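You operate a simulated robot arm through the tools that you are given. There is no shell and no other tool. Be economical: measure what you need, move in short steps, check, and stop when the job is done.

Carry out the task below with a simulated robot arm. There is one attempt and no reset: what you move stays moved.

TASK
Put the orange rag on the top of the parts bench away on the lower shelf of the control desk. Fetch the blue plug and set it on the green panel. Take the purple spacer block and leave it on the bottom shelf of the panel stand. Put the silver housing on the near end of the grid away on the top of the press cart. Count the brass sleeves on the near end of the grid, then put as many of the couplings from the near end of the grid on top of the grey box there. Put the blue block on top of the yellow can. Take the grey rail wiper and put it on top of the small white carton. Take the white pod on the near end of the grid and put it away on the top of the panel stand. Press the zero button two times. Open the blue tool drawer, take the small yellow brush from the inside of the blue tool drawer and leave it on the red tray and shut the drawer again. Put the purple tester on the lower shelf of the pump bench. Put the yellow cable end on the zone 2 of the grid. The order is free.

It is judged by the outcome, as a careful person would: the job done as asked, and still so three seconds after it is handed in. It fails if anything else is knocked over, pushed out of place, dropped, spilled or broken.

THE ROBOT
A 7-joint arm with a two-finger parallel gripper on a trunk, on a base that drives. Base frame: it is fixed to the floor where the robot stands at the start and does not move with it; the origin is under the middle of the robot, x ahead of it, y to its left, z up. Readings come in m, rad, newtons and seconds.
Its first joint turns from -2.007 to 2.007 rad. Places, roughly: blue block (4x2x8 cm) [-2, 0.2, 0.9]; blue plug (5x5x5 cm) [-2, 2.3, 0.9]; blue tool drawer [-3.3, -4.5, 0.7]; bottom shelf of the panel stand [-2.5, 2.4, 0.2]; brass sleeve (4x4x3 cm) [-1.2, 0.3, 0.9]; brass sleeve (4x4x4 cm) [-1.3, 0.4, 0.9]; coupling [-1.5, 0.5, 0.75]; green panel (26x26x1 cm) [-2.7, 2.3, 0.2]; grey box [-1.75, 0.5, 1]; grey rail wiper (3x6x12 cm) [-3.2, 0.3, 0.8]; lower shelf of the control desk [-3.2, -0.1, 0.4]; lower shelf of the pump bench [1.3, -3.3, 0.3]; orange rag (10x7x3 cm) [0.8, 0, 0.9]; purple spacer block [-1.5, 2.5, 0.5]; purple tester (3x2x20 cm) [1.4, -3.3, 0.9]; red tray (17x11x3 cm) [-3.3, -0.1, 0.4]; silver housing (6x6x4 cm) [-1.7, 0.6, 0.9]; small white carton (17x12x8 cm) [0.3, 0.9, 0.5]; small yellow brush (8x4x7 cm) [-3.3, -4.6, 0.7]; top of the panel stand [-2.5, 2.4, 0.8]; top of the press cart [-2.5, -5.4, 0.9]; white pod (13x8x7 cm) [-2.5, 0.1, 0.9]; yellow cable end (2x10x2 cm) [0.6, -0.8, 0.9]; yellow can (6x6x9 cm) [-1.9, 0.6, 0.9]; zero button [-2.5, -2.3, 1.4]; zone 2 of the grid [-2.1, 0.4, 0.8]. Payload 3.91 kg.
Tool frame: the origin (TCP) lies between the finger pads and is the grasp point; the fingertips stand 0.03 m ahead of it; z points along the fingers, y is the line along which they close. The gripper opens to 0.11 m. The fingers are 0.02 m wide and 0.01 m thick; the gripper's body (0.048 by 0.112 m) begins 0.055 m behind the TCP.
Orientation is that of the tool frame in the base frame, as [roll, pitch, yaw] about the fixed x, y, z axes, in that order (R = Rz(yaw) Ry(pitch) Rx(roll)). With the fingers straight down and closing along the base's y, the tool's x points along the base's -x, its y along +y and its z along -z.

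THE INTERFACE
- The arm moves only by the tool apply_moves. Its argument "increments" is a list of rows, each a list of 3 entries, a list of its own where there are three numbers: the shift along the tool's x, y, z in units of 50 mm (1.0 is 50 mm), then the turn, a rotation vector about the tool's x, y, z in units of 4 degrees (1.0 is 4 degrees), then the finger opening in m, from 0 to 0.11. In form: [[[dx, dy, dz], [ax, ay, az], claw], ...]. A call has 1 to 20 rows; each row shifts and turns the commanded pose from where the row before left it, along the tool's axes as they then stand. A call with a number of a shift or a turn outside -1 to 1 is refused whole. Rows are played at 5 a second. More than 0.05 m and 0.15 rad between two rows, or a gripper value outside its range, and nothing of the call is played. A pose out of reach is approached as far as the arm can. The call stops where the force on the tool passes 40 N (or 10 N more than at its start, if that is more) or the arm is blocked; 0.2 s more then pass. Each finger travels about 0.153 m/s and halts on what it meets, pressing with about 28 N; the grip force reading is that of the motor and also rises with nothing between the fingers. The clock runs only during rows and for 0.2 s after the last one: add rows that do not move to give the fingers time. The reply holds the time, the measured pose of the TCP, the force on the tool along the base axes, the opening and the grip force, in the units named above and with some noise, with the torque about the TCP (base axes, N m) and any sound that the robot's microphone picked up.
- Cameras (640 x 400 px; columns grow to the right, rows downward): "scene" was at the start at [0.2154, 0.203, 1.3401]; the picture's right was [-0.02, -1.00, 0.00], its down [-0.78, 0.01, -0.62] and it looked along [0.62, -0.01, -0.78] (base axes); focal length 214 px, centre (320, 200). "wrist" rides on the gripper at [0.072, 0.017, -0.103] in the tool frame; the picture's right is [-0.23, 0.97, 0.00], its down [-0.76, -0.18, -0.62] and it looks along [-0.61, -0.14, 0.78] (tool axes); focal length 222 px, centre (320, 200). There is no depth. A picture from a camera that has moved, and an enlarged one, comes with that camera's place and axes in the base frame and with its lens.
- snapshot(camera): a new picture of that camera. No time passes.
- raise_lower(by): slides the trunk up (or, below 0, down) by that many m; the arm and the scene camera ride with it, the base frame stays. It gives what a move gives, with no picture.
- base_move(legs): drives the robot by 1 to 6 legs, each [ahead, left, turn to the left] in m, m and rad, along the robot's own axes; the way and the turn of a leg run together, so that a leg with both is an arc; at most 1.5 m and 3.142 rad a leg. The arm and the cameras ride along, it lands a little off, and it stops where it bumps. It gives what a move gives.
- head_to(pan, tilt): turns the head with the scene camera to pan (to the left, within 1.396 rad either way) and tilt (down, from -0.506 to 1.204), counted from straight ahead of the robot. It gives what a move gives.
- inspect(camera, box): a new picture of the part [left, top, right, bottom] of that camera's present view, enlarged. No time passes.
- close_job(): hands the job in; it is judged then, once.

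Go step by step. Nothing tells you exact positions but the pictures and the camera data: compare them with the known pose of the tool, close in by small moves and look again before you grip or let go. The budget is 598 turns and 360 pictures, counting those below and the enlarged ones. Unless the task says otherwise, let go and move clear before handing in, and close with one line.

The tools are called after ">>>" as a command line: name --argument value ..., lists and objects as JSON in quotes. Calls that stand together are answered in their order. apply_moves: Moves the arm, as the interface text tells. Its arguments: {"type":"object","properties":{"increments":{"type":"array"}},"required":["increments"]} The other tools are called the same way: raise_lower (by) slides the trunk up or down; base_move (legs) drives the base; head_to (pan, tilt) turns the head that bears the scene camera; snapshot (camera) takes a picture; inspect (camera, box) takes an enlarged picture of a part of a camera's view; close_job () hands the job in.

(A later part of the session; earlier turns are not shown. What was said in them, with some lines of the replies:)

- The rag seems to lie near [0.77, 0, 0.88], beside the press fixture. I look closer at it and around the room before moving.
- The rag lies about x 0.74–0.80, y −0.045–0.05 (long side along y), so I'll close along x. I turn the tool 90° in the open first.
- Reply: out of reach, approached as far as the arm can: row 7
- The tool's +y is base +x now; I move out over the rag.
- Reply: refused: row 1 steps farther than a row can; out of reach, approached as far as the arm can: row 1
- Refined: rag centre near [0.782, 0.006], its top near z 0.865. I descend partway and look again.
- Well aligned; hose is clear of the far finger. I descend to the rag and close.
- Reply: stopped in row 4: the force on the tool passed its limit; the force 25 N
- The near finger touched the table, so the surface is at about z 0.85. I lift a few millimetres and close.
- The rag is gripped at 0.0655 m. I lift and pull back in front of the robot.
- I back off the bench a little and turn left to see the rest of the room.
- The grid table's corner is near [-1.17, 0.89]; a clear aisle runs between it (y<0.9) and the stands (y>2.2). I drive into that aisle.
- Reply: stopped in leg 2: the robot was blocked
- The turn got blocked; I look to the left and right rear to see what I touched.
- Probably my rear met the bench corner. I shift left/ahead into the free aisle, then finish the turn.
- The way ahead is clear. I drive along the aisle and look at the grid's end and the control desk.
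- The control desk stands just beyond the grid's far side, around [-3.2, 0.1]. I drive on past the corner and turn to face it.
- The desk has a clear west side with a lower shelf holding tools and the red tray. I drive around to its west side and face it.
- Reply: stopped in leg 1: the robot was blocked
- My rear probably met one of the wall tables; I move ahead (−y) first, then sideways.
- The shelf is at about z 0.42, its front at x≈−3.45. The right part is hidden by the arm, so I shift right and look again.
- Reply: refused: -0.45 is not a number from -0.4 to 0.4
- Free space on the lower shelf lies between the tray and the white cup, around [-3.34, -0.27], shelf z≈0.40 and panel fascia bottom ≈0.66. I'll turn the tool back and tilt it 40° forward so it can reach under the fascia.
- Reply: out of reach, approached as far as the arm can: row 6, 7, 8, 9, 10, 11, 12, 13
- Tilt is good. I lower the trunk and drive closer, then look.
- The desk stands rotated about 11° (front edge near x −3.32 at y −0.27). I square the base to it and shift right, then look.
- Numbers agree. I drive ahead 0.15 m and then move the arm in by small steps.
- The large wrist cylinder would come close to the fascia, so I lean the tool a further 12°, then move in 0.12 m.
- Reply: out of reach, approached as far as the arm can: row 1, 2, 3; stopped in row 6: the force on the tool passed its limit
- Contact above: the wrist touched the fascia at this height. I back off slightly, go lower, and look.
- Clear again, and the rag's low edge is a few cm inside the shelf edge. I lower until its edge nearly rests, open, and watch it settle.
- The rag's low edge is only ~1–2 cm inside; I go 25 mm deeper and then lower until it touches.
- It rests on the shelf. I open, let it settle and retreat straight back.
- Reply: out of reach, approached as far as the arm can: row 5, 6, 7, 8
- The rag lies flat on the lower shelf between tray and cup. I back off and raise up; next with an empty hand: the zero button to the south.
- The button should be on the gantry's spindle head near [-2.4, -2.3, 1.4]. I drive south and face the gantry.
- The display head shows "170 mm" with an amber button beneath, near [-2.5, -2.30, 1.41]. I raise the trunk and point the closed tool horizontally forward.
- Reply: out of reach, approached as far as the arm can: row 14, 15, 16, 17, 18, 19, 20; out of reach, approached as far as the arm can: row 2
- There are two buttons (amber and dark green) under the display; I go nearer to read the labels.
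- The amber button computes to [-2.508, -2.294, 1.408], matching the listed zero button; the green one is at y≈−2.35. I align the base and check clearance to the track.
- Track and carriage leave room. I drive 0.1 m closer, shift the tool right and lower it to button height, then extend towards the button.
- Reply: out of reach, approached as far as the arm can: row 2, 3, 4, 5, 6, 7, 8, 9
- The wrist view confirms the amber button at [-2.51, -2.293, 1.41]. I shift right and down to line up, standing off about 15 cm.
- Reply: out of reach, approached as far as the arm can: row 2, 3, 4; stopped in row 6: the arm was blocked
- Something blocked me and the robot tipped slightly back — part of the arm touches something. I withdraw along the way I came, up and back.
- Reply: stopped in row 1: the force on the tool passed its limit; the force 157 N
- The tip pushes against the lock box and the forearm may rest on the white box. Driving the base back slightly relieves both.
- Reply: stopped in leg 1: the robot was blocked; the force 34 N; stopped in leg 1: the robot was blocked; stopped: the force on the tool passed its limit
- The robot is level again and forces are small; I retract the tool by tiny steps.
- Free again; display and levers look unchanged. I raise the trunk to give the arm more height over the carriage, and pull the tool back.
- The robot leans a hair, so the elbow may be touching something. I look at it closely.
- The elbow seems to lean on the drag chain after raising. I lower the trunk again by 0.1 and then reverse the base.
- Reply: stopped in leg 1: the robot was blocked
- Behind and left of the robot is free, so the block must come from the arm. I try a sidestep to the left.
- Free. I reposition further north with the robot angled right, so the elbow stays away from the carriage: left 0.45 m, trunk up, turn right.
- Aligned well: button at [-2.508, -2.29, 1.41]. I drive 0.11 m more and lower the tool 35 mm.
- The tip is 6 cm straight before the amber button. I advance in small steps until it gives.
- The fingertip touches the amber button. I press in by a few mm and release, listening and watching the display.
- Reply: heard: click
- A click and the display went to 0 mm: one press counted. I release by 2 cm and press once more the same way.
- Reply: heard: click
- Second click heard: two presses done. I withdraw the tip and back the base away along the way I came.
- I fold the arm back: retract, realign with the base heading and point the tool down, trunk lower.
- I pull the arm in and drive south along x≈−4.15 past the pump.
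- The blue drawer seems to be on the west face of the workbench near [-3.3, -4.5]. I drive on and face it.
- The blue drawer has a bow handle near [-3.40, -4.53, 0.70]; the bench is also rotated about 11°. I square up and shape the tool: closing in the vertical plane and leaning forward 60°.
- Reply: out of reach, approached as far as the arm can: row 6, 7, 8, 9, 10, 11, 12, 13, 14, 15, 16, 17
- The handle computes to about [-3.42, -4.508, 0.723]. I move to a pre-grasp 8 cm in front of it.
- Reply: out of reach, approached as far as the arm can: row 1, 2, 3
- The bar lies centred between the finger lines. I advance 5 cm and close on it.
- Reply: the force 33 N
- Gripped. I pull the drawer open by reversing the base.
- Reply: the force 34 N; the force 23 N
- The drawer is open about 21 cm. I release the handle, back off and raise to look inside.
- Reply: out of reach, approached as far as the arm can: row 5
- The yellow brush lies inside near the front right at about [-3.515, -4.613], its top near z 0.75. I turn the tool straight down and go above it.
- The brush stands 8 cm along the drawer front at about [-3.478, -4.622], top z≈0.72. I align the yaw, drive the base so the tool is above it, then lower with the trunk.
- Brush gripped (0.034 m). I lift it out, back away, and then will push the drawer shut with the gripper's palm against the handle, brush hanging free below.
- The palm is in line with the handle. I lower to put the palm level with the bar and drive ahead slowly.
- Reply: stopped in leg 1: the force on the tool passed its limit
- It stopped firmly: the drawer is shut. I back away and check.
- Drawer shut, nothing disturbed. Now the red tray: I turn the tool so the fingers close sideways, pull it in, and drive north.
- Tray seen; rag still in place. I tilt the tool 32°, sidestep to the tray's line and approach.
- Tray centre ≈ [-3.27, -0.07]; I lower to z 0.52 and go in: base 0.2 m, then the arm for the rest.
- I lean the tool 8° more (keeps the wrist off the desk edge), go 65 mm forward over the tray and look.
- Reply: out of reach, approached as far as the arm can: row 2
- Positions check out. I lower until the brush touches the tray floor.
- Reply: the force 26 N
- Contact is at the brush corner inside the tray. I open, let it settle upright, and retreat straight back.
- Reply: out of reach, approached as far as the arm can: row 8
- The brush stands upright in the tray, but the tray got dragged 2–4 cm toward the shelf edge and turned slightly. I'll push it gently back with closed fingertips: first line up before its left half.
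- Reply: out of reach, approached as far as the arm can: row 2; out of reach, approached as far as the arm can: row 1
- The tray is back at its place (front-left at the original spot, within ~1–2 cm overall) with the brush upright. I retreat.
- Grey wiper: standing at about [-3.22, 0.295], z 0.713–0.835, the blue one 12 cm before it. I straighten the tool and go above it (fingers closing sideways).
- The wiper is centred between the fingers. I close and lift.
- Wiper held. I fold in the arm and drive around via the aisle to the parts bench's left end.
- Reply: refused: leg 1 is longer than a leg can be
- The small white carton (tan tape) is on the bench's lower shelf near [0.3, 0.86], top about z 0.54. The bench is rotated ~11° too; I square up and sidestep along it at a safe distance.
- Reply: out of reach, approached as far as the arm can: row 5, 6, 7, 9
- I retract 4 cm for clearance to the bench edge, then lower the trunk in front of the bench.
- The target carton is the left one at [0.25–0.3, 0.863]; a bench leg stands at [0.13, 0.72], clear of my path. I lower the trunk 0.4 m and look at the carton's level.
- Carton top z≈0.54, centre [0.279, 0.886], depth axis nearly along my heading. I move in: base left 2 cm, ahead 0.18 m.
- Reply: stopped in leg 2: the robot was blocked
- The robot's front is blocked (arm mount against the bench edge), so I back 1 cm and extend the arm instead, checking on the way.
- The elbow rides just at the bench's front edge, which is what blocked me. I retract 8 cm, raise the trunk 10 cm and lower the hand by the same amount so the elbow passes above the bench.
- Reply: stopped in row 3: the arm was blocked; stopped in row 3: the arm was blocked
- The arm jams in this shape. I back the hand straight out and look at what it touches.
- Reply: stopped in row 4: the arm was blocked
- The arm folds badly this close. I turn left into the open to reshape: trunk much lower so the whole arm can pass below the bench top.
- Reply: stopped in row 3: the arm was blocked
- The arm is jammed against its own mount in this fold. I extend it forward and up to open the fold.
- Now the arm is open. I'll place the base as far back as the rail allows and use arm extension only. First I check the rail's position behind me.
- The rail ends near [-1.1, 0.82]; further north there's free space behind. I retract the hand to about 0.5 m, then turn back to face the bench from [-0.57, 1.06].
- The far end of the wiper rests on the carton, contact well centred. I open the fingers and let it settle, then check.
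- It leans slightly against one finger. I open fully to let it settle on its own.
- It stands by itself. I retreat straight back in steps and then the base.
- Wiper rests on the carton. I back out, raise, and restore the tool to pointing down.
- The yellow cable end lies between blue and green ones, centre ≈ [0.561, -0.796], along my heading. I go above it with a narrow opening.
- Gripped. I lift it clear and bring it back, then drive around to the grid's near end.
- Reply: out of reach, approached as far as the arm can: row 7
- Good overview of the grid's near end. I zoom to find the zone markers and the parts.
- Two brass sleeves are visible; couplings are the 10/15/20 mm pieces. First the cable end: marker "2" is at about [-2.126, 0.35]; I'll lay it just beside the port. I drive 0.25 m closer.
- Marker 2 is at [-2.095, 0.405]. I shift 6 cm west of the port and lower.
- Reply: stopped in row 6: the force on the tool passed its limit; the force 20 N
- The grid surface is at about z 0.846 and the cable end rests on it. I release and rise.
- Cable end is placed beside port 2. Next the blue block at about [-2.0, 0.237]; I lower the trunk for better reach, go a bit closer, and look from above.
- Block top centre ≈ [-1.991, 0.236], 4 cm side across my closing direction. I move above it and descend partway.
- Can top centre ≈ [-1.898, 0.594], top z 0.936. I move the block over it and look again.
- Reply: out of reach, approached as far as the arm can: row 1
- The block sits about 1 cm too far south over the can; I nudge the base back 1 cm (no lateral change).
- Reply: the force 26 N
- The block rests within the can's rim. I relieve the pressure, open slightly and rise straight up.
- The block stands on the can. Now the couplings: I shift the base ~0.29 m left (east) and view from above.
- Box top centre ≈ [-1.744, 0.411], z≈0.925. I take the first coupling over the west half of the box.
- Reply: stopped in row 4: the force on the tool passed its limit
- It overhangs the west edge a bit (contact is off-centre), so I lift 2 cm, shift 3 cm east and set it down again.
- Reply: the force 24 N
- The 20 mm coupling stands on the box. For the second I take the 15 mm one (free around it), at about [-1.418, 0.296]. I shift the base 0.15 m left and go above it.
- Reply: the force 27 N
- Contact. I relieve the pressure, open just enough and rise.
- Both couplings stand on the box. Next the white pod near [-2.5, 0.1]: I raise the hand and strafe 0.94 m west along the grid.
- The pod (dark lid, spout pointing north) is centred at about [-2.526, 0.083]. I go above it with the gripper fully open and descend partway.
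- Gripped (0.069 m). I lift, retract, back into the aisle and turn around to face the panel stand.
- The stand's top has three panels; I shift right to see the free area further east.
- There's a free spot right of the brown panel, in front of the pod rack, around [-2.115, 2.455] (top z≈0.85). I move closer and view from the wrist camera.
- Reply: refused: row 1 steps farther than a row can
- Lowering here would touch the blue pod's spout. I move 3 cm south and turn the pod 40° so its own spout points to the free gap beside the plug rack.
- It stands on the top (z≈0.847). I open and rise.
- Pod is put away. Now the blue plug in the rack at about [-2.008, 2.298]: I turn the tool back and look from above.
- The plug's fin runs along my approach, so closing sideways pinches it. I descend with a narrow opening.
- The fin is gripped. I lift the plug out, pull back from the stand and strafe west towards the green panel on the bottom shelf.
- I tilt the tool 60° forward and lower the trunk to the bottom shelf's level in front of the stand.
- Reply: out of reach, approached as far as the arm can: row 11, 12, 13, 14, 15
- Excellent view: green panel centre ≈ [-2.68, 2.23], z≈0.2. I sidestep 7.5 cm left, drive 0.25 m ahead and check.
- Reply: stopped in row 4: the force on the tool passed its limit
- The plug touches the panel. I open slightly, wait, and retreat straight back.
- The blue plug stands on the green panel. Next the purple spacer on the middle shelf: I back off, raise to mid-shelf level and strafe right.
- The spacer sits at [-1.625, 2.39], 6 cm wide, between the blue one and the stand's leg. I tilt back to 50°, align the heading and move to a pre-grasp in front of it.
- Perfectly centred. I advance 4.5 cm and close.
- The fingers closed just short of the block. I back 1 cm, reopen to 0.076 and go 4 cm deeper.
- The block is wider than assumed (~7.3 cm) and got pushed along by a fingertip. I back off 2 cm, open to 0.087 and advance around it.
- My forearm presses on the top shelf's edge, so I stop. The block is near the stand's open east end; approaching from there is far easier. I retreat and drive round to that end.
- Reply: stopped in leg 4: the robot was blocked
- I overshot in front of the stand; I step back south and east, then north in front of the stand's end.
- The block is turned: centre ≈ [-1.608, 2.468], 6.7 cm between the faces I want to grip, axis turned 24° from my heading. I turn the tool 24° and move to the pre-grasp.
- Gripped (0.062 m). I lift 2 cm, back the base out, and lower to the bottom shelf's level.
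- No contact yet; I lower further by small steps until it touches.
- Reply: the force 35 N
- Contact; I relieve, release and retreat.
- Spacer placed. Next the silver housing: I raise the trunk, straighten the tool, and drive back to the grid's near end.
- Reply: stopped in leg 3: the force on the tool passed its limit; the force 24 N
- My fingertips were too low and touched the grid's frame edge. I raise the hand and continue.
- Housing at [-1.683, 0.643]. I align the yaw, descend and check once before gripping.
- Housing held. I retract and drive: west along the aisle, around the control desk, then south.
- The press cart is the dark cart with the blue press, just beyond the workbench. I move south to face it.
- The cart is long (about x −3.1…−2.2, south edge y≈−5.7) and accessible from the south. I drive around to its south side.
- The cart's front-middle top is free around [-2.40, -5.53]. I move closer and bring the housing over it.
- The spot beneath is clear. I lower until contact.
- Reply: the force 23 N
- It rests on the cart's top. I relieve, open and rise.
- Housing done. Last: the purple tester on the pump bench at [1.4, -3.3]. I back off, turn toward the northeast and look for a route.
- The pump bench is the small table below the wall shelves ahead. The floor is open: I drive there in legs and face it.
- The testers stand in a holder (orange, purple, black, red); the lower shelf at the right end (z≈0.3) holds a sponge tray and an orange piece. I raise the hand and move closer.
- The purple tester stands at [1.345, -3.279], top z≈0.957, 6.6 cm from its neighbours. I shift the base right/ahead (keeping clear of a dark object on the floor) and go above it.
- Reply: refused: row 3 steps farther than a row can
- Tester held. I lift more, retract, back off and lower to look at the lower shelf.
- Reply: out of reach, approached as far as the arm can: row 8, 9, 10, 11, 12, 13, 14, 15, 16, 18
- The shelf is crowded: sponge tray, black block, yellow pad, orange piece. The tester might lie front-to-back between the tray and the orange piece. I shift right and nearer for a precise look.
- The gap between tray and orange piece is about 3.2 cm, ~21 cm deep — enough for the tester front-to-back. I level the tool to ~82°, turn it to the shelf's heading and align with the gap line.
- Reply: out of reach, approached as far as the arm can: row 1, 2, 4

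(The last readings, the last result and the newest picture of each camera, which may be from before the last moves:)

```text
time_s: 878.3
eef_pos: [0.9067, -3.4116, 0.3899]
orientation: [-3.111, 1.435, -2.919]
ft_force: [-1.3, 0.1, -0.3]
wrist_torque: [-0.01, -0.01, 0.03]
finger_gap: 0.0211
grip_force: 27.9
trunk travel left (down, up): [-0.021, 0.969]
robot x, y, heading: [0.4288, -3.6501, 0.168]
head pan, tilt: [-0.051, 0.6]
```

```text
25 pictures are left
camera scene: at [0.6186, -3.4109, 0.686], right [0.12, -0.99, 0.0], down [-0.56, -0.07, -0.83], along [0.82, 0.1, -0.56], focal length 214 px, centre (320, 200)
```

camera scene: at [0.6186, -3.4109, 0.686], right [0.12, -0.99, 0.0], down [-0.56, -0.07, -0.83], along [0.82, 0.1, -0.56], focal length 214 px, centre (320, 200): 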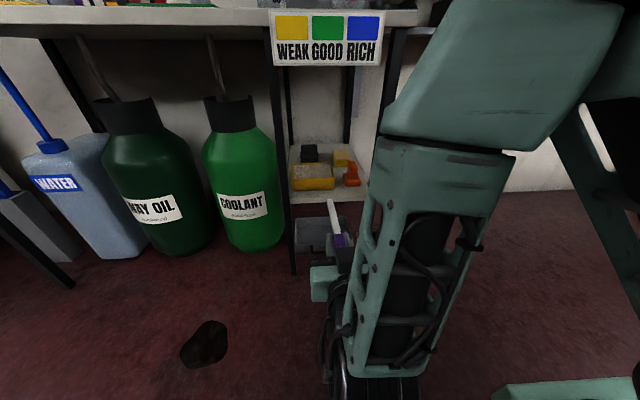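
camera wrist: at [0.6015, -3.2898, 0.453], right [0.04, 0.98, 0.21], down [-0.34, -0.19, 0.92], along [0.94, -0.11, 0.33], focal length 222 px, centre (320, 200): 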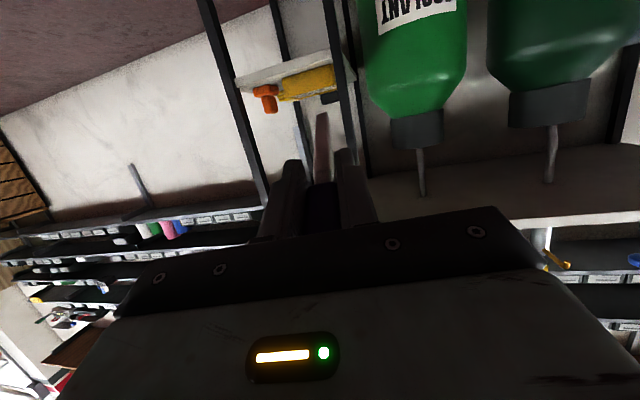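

>>> base_move --legs '[[0, -0.056, 0], [0.17, 0, 0]]'

>>> snapshot --camera "wrist"

>>> inspect --camera "scene" --box '[240, 100, 440, 280]'

```text
time_s: 880.3
eef_pos: [1.0845, -3.4342, 0.3895]
orientation: [-3.111, 1.435, -2.915]
ft_force: [0.1, 0.3, -0.4]
wrist_torque: [-0.02, 0.0, 0.0]
finger_gap: 0.0209
grip_force: 28.0
trunk travel left (down, up): [-0.021, 0.969]
robot x, y, heading: [0.605, -3.6709, 0.18]
head pan, tilt: [-0.051, 0.6]
```

```text
24 pictures are left
camera wrist: at [0.9722, -3.439, 0.3316], right [-0.16, 0.96, 0.22], down [-0.47, -0.27, 0.84], along [0.87, 0.03, 0.5], focal length 222 px, centre (320, 200)
```

wrist: 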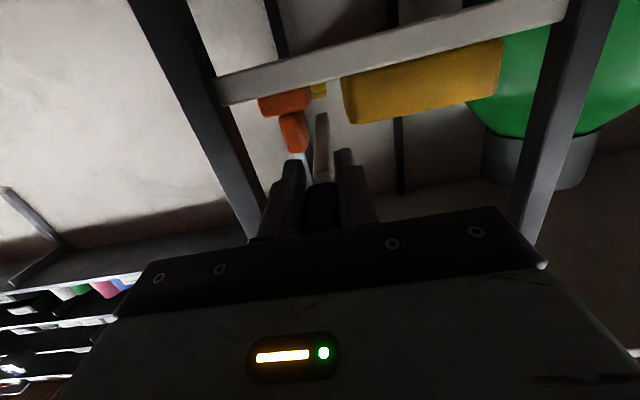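

```text
2.22 times, centred on (340, 190) of scene
camera zoom: at [0.7971, -3.4348, 0.686], right [0.13, -0.99, 0.0], down [-0.56, -0.07, -0.83], along [0.82, 0.1, -0.56], focal length 477 px, centre (276, 222)
```

zoom: 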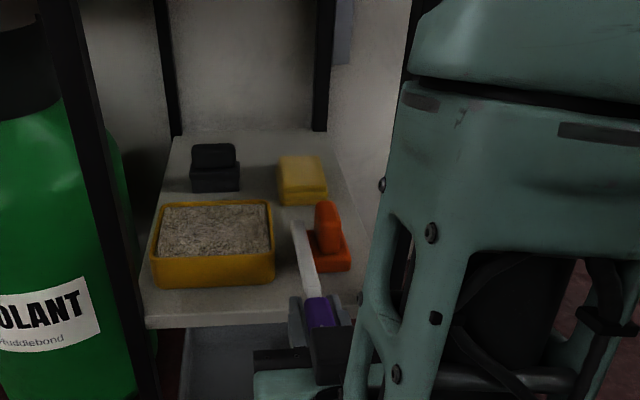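

Well aligned with the gap. I advance 10.7 cm at this height, then look.

>>> apply_moves --increments '[[[-0.1, 0, 0.71], [0, 0, 0], 0.0], [[-0.1, 0, 0.71], [0, 0, 0], 0.0], [[-0.1, 0, 0.71], [0, 0, 0], 0.0], [[0, 0, 0], [0, 0, 0], 0.0]]'

>>> inspect --camera "scene" --box '[280, 130, 420, 250]'

```text
time_s: 881.3
eef_pos: [1.1901, -3.4105, 0.3914]
orientation: [-3.109, 1.438, -2.914]
ft_force: [0.7, 0.6, -0.3]
wrist_torque: [0.0, 0.0, 0.0]
finger_gap: 0.0211
grip_force: 28.0
trunk travel left (down, up): [-0.021, 0.969]
robot x, y, heading: [0.6055, -3.6747, 0.174]
head pan, tilt: [-0.051, 0.6]
```

```text
3.33 times, centred on (350, 190) of scene
camera zoom: at [0.7971, -3.4348, 0.686], right [0.13, -0.99, 0.0], down [-0.56, -0.07, -0.83], along [0.82, 0.1, -0.56], focal length 715 px, centre (220, 233)
```

zoom: 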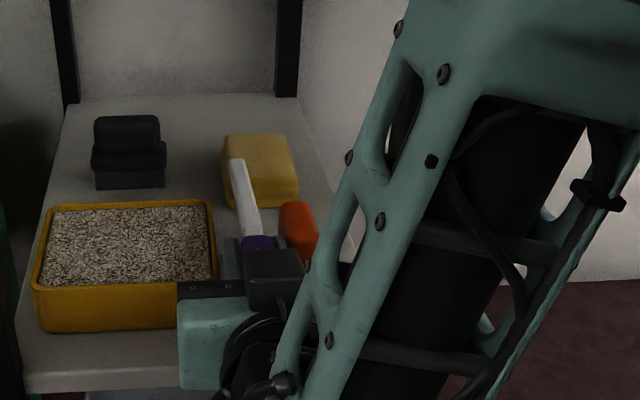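

>>> apply_moves --increments '[[[0.5, 0, 0.07], [0, 0, 0], 0.0], [[0.4, 0, 0.055], [0, 0, 0], 0.0], [[0.12, 0, 0.016], [0, 0, 0], 0.0], [[0.12, 0, 0.016], [0, 0, 0], 0.0], [[0.12, 0, 0.016], [0, 0, 0], 0.0], [[0, 0, 0], [0, 0, 0], 0.0]]'

>>> inspect --camera "scene" --box '[280, 130, 420, 250]'

```text
time_s: 881.7
eef_pos: [1.1917, -3.4099, 0.3746]
orientation: [3.124, 1.463, -2.962]
ft_force: [-1.2, -2.5, 13.3]
wrist_torque: [-0.09, -0.38, -0.04]
finger_gap: 0.0214
grip_force: 28.1
trunk travel left (down, up): [-0.021, 0.969]
robot x, y, heading: [0.6082, -3.6747, 0.171]
head pan, tilt: [-0.051, 0.6]
stopped in row 2: the force on the tool passed its limit (the readings are from after the stop); the commanded pose is now the measured one
```

```text
3.33 times, centred on (350, 190) of scene
camera zoom: at [0.7968, -3.4349, 0.6863], right [0.13, -0.99, 0.0], down [-0.56, -0.07, -0.83], along [0.82, 0.1, -0.56], focal length 715 px, centre (220, 233)
```

zoom: 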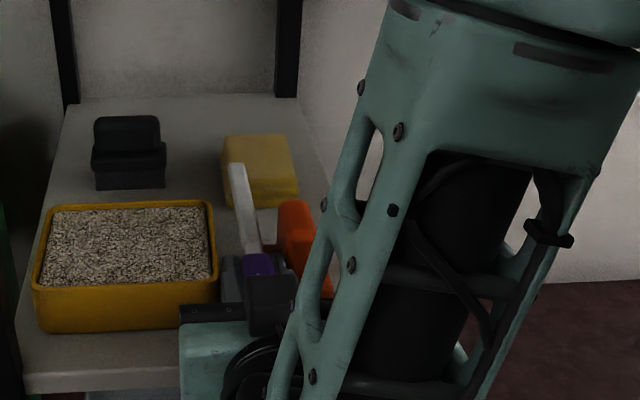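

The right finger touched the orange piece's edge. I lift 1 cm, back 3 cm so the fingers stay in front of the items, shift 3 mm left, and lower again.

>>> apply_moves --increments '[[[-0.25, 0, -0.03], [0, 0, 0], 0.0], [[0.08, 0.06, -0.6], [0, 0, 0], 0.0], [[0.5, 0, 0.06], [0, 0, 0], 0.0], [[0.2, 0, 0.02], [0, 0, 0], 0.0], [[0.1, 0, 0.01], [0, 0, 0], 0.0], [[0.1, 0, 0.01], [0, 0, 0], 0.0], [[0.1, 0, 0.01], [0, 0, 0], 0.0], [[0.1, 0, 0.01], [0, 0, 0], 0.0], [[0.1, 0, 0.01], [0, 0, 0], 0.0], [[0, 0, 0], [0, 0, 0], 0.0]]'

>>> inspect --camera "scene" --box '[280, 130, 420, 250]'

```text
time_s: 882.9
eef_pos: [1.1623, -3.4136, 0.3524]
orientation: [3.092, 1.478, -2.997]
ft_force: [-4.3, -3.6, 13.7]
wrist_torque: [-0.15, -0.37, -0.06]
finger_gap: 0.0213
grip_force: 27.8
trunk travel left (down, up): [-0.021, 0.969]
robot x, y, heading: [0.608, -3.6728, 0.178]
head pan, tilt: [-0.051, 0.6]
stopped in row 5: the force on the tool passed its limit (the readings are from after the stop); the commanded pose is now the measured one
```

```text
3.33 times, centred on (350, 190) of scene
camera zoom: at [0.7967, -3.435, 0.6862], right [0.13, -0.99, 0.0], down [-0.56, -0.07, -0.83], along [0.82, 0.1, -0.56], focal length 715 px, centre (220, 233)
```

zoom: 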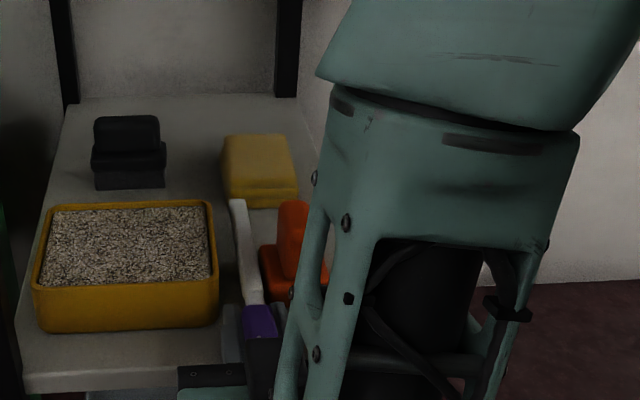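

It now rests on the shelf (surface ≈0.34) with the shaft in the gap. I release, back off 6 cm, close the fingers and look.

>>> apply_moves --increments '[[[0, 0, 0], [0, 0, 0], 0.03], [[0, 0, 0], [0, 0, 0], 0.04], [[0, 0, 0], [0, 0, 0], 0.04], [[0, 0, -0.4], [0, 0, 0], 0.04], [[0, 0, -0.8], [0, 0, 0], 0.04], [[0, 0, -0.4], [0, 0, 0], 0.04], [[0, 0, 0], [0, 0, 0], 0.0], [[0, 0, 0], [0, 0, 0], 0.0]]'

>>> inspect --camera "scene" --box '[270, 130, 410, 250]'

>>> snapshot --camera "wrist"

```text
time_s: 884.7
eef_pos: [1.0842, -3.4295, 0.3596]
orientation: [3.108, 1.472, -2.98]
ft_force: [1.1, 0.0, -0.4]
wrist_torque: [-0.01, 0.02, 0.0]
finger_gap: 0.0001
grip_force: 27.8
trunk travel left (down, up): [-0.021, 0.969]
robot x, y, heading: [0.6075, -3.671, 0.173]
head pan, tilt: [-0.051, 0.6]
```

```text
3.33 times, centred on (340, 190) of scene
camera zoom: at [0.7969, -3.4349, 0.686], right [0.13, -0.99, 0.0], down [-0.56, -0.07, -0.83], along [0.82, 0.1, -0.56], focal length 715 px, centre (253, 233)
```

zoom: 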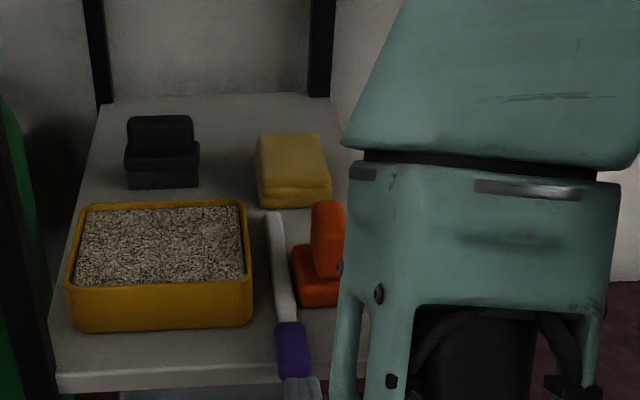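

```text
18 pictures are left
camera wrist: at [0.9734, -3.4338, 0.2983], right [-0.17, 0.96, 0.23], down [-0.5, -0.28, 0.82], along [0.85, 0.02, 0.53], focal length 222 px, centre (320, 200)
```

wrist: 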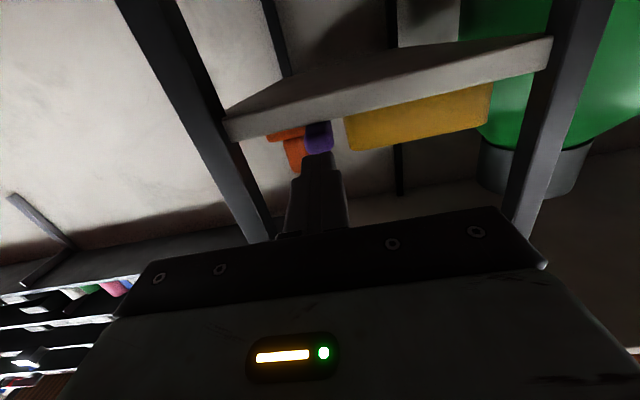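

The tester lies stably on the lower shelf between tray and orange piece. I retreat and take a last look.

>>> base_move --legs '[[-0.35, 0, 0]]'

>>> raise_lower --by 0.3

>>> snapshot --camera "scene"

>>> inspect --camera "scene" --box '[270, 120, 390, 240]'

```text
time_s: 887.0
eef_pos: [0.7355, -3.4914, 0.3601]
orientation: [3.103, 1.472, -2.983]
ft_force: [0.4, -0.3, 0.0]
wrist_torque: [0.0, 0.0, 0.01]
finger_gap: 0.0001
grip_force: 27.4
trunk travel left (down, up): [-0.021, 0.969]
robot x, y, heading: [0.2584, -3.7361, 0.18]
head pan, tilt: [-0.051, 0.6]
```

```text
time_s: 890.0
eef_pos: [0.7356, -3.4911, 0.66]
orientation: [3.107, 1.473, -2.982]
ft_force: [0.1, -0.4, -0.2]
wrist_torque: [-0.01, 0.02, -0.03]
finger_gap: 0.0
grip_force: 28.3
trunk travel left (down, up): [-0.321, 0.669]
robot x, y, heading: [0.2574, -3.7351, 0.18]
head pan, tilt: [-0.051, 0.6]
```

```text
17 pictures are left
camera scene: at [0.4482, -3.497, 0.986], right [0.13, -0.99, 0.0], down [-0.56, -0.07, -0.83], along [0.82, 0.1, -0.56], focal length 214 px, centre (320, 200)
```

scene: 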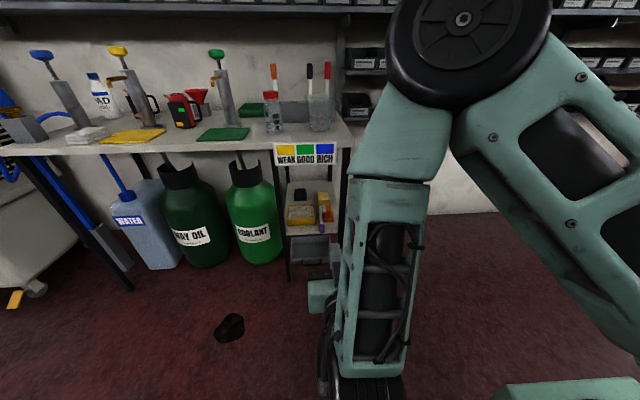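

```text
3.33 times, centred on (330, 180) of scene
camera zoom: at [0.4482, -3.497, 0.986], right [0.13, -0.99, 0.0], down [-0.56, -0.07, -0.83], along [0.82, 0.1, -0.56], focal length 715 px, centre (287, 267)
```

zoom: 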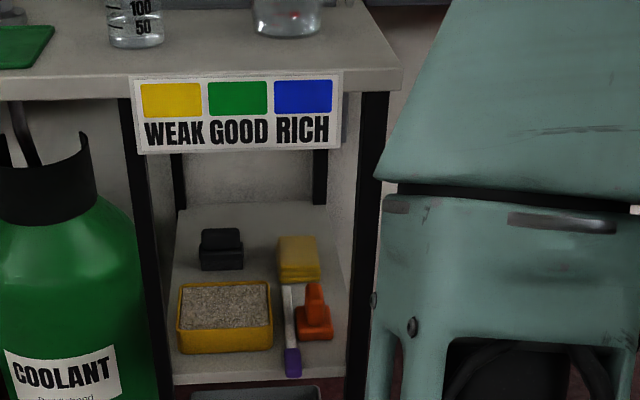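

The tester lies stably on the lower shelf and everything on the list has been done, so I hand in.

>>> close_job

```text
The job is handed in.
```

All the listed tasks are done and the job is handed in. There were two brass sleeves, so two couplings (15 mm and 20 mm) are on the grey box. I pushed the red tray back to within about 2 cm of its spot after dragging it. The grey box moved about 1 cm. My arm also hit the gantry's lock box hard once, at about 150 N, and nothing looked changed afterwards.
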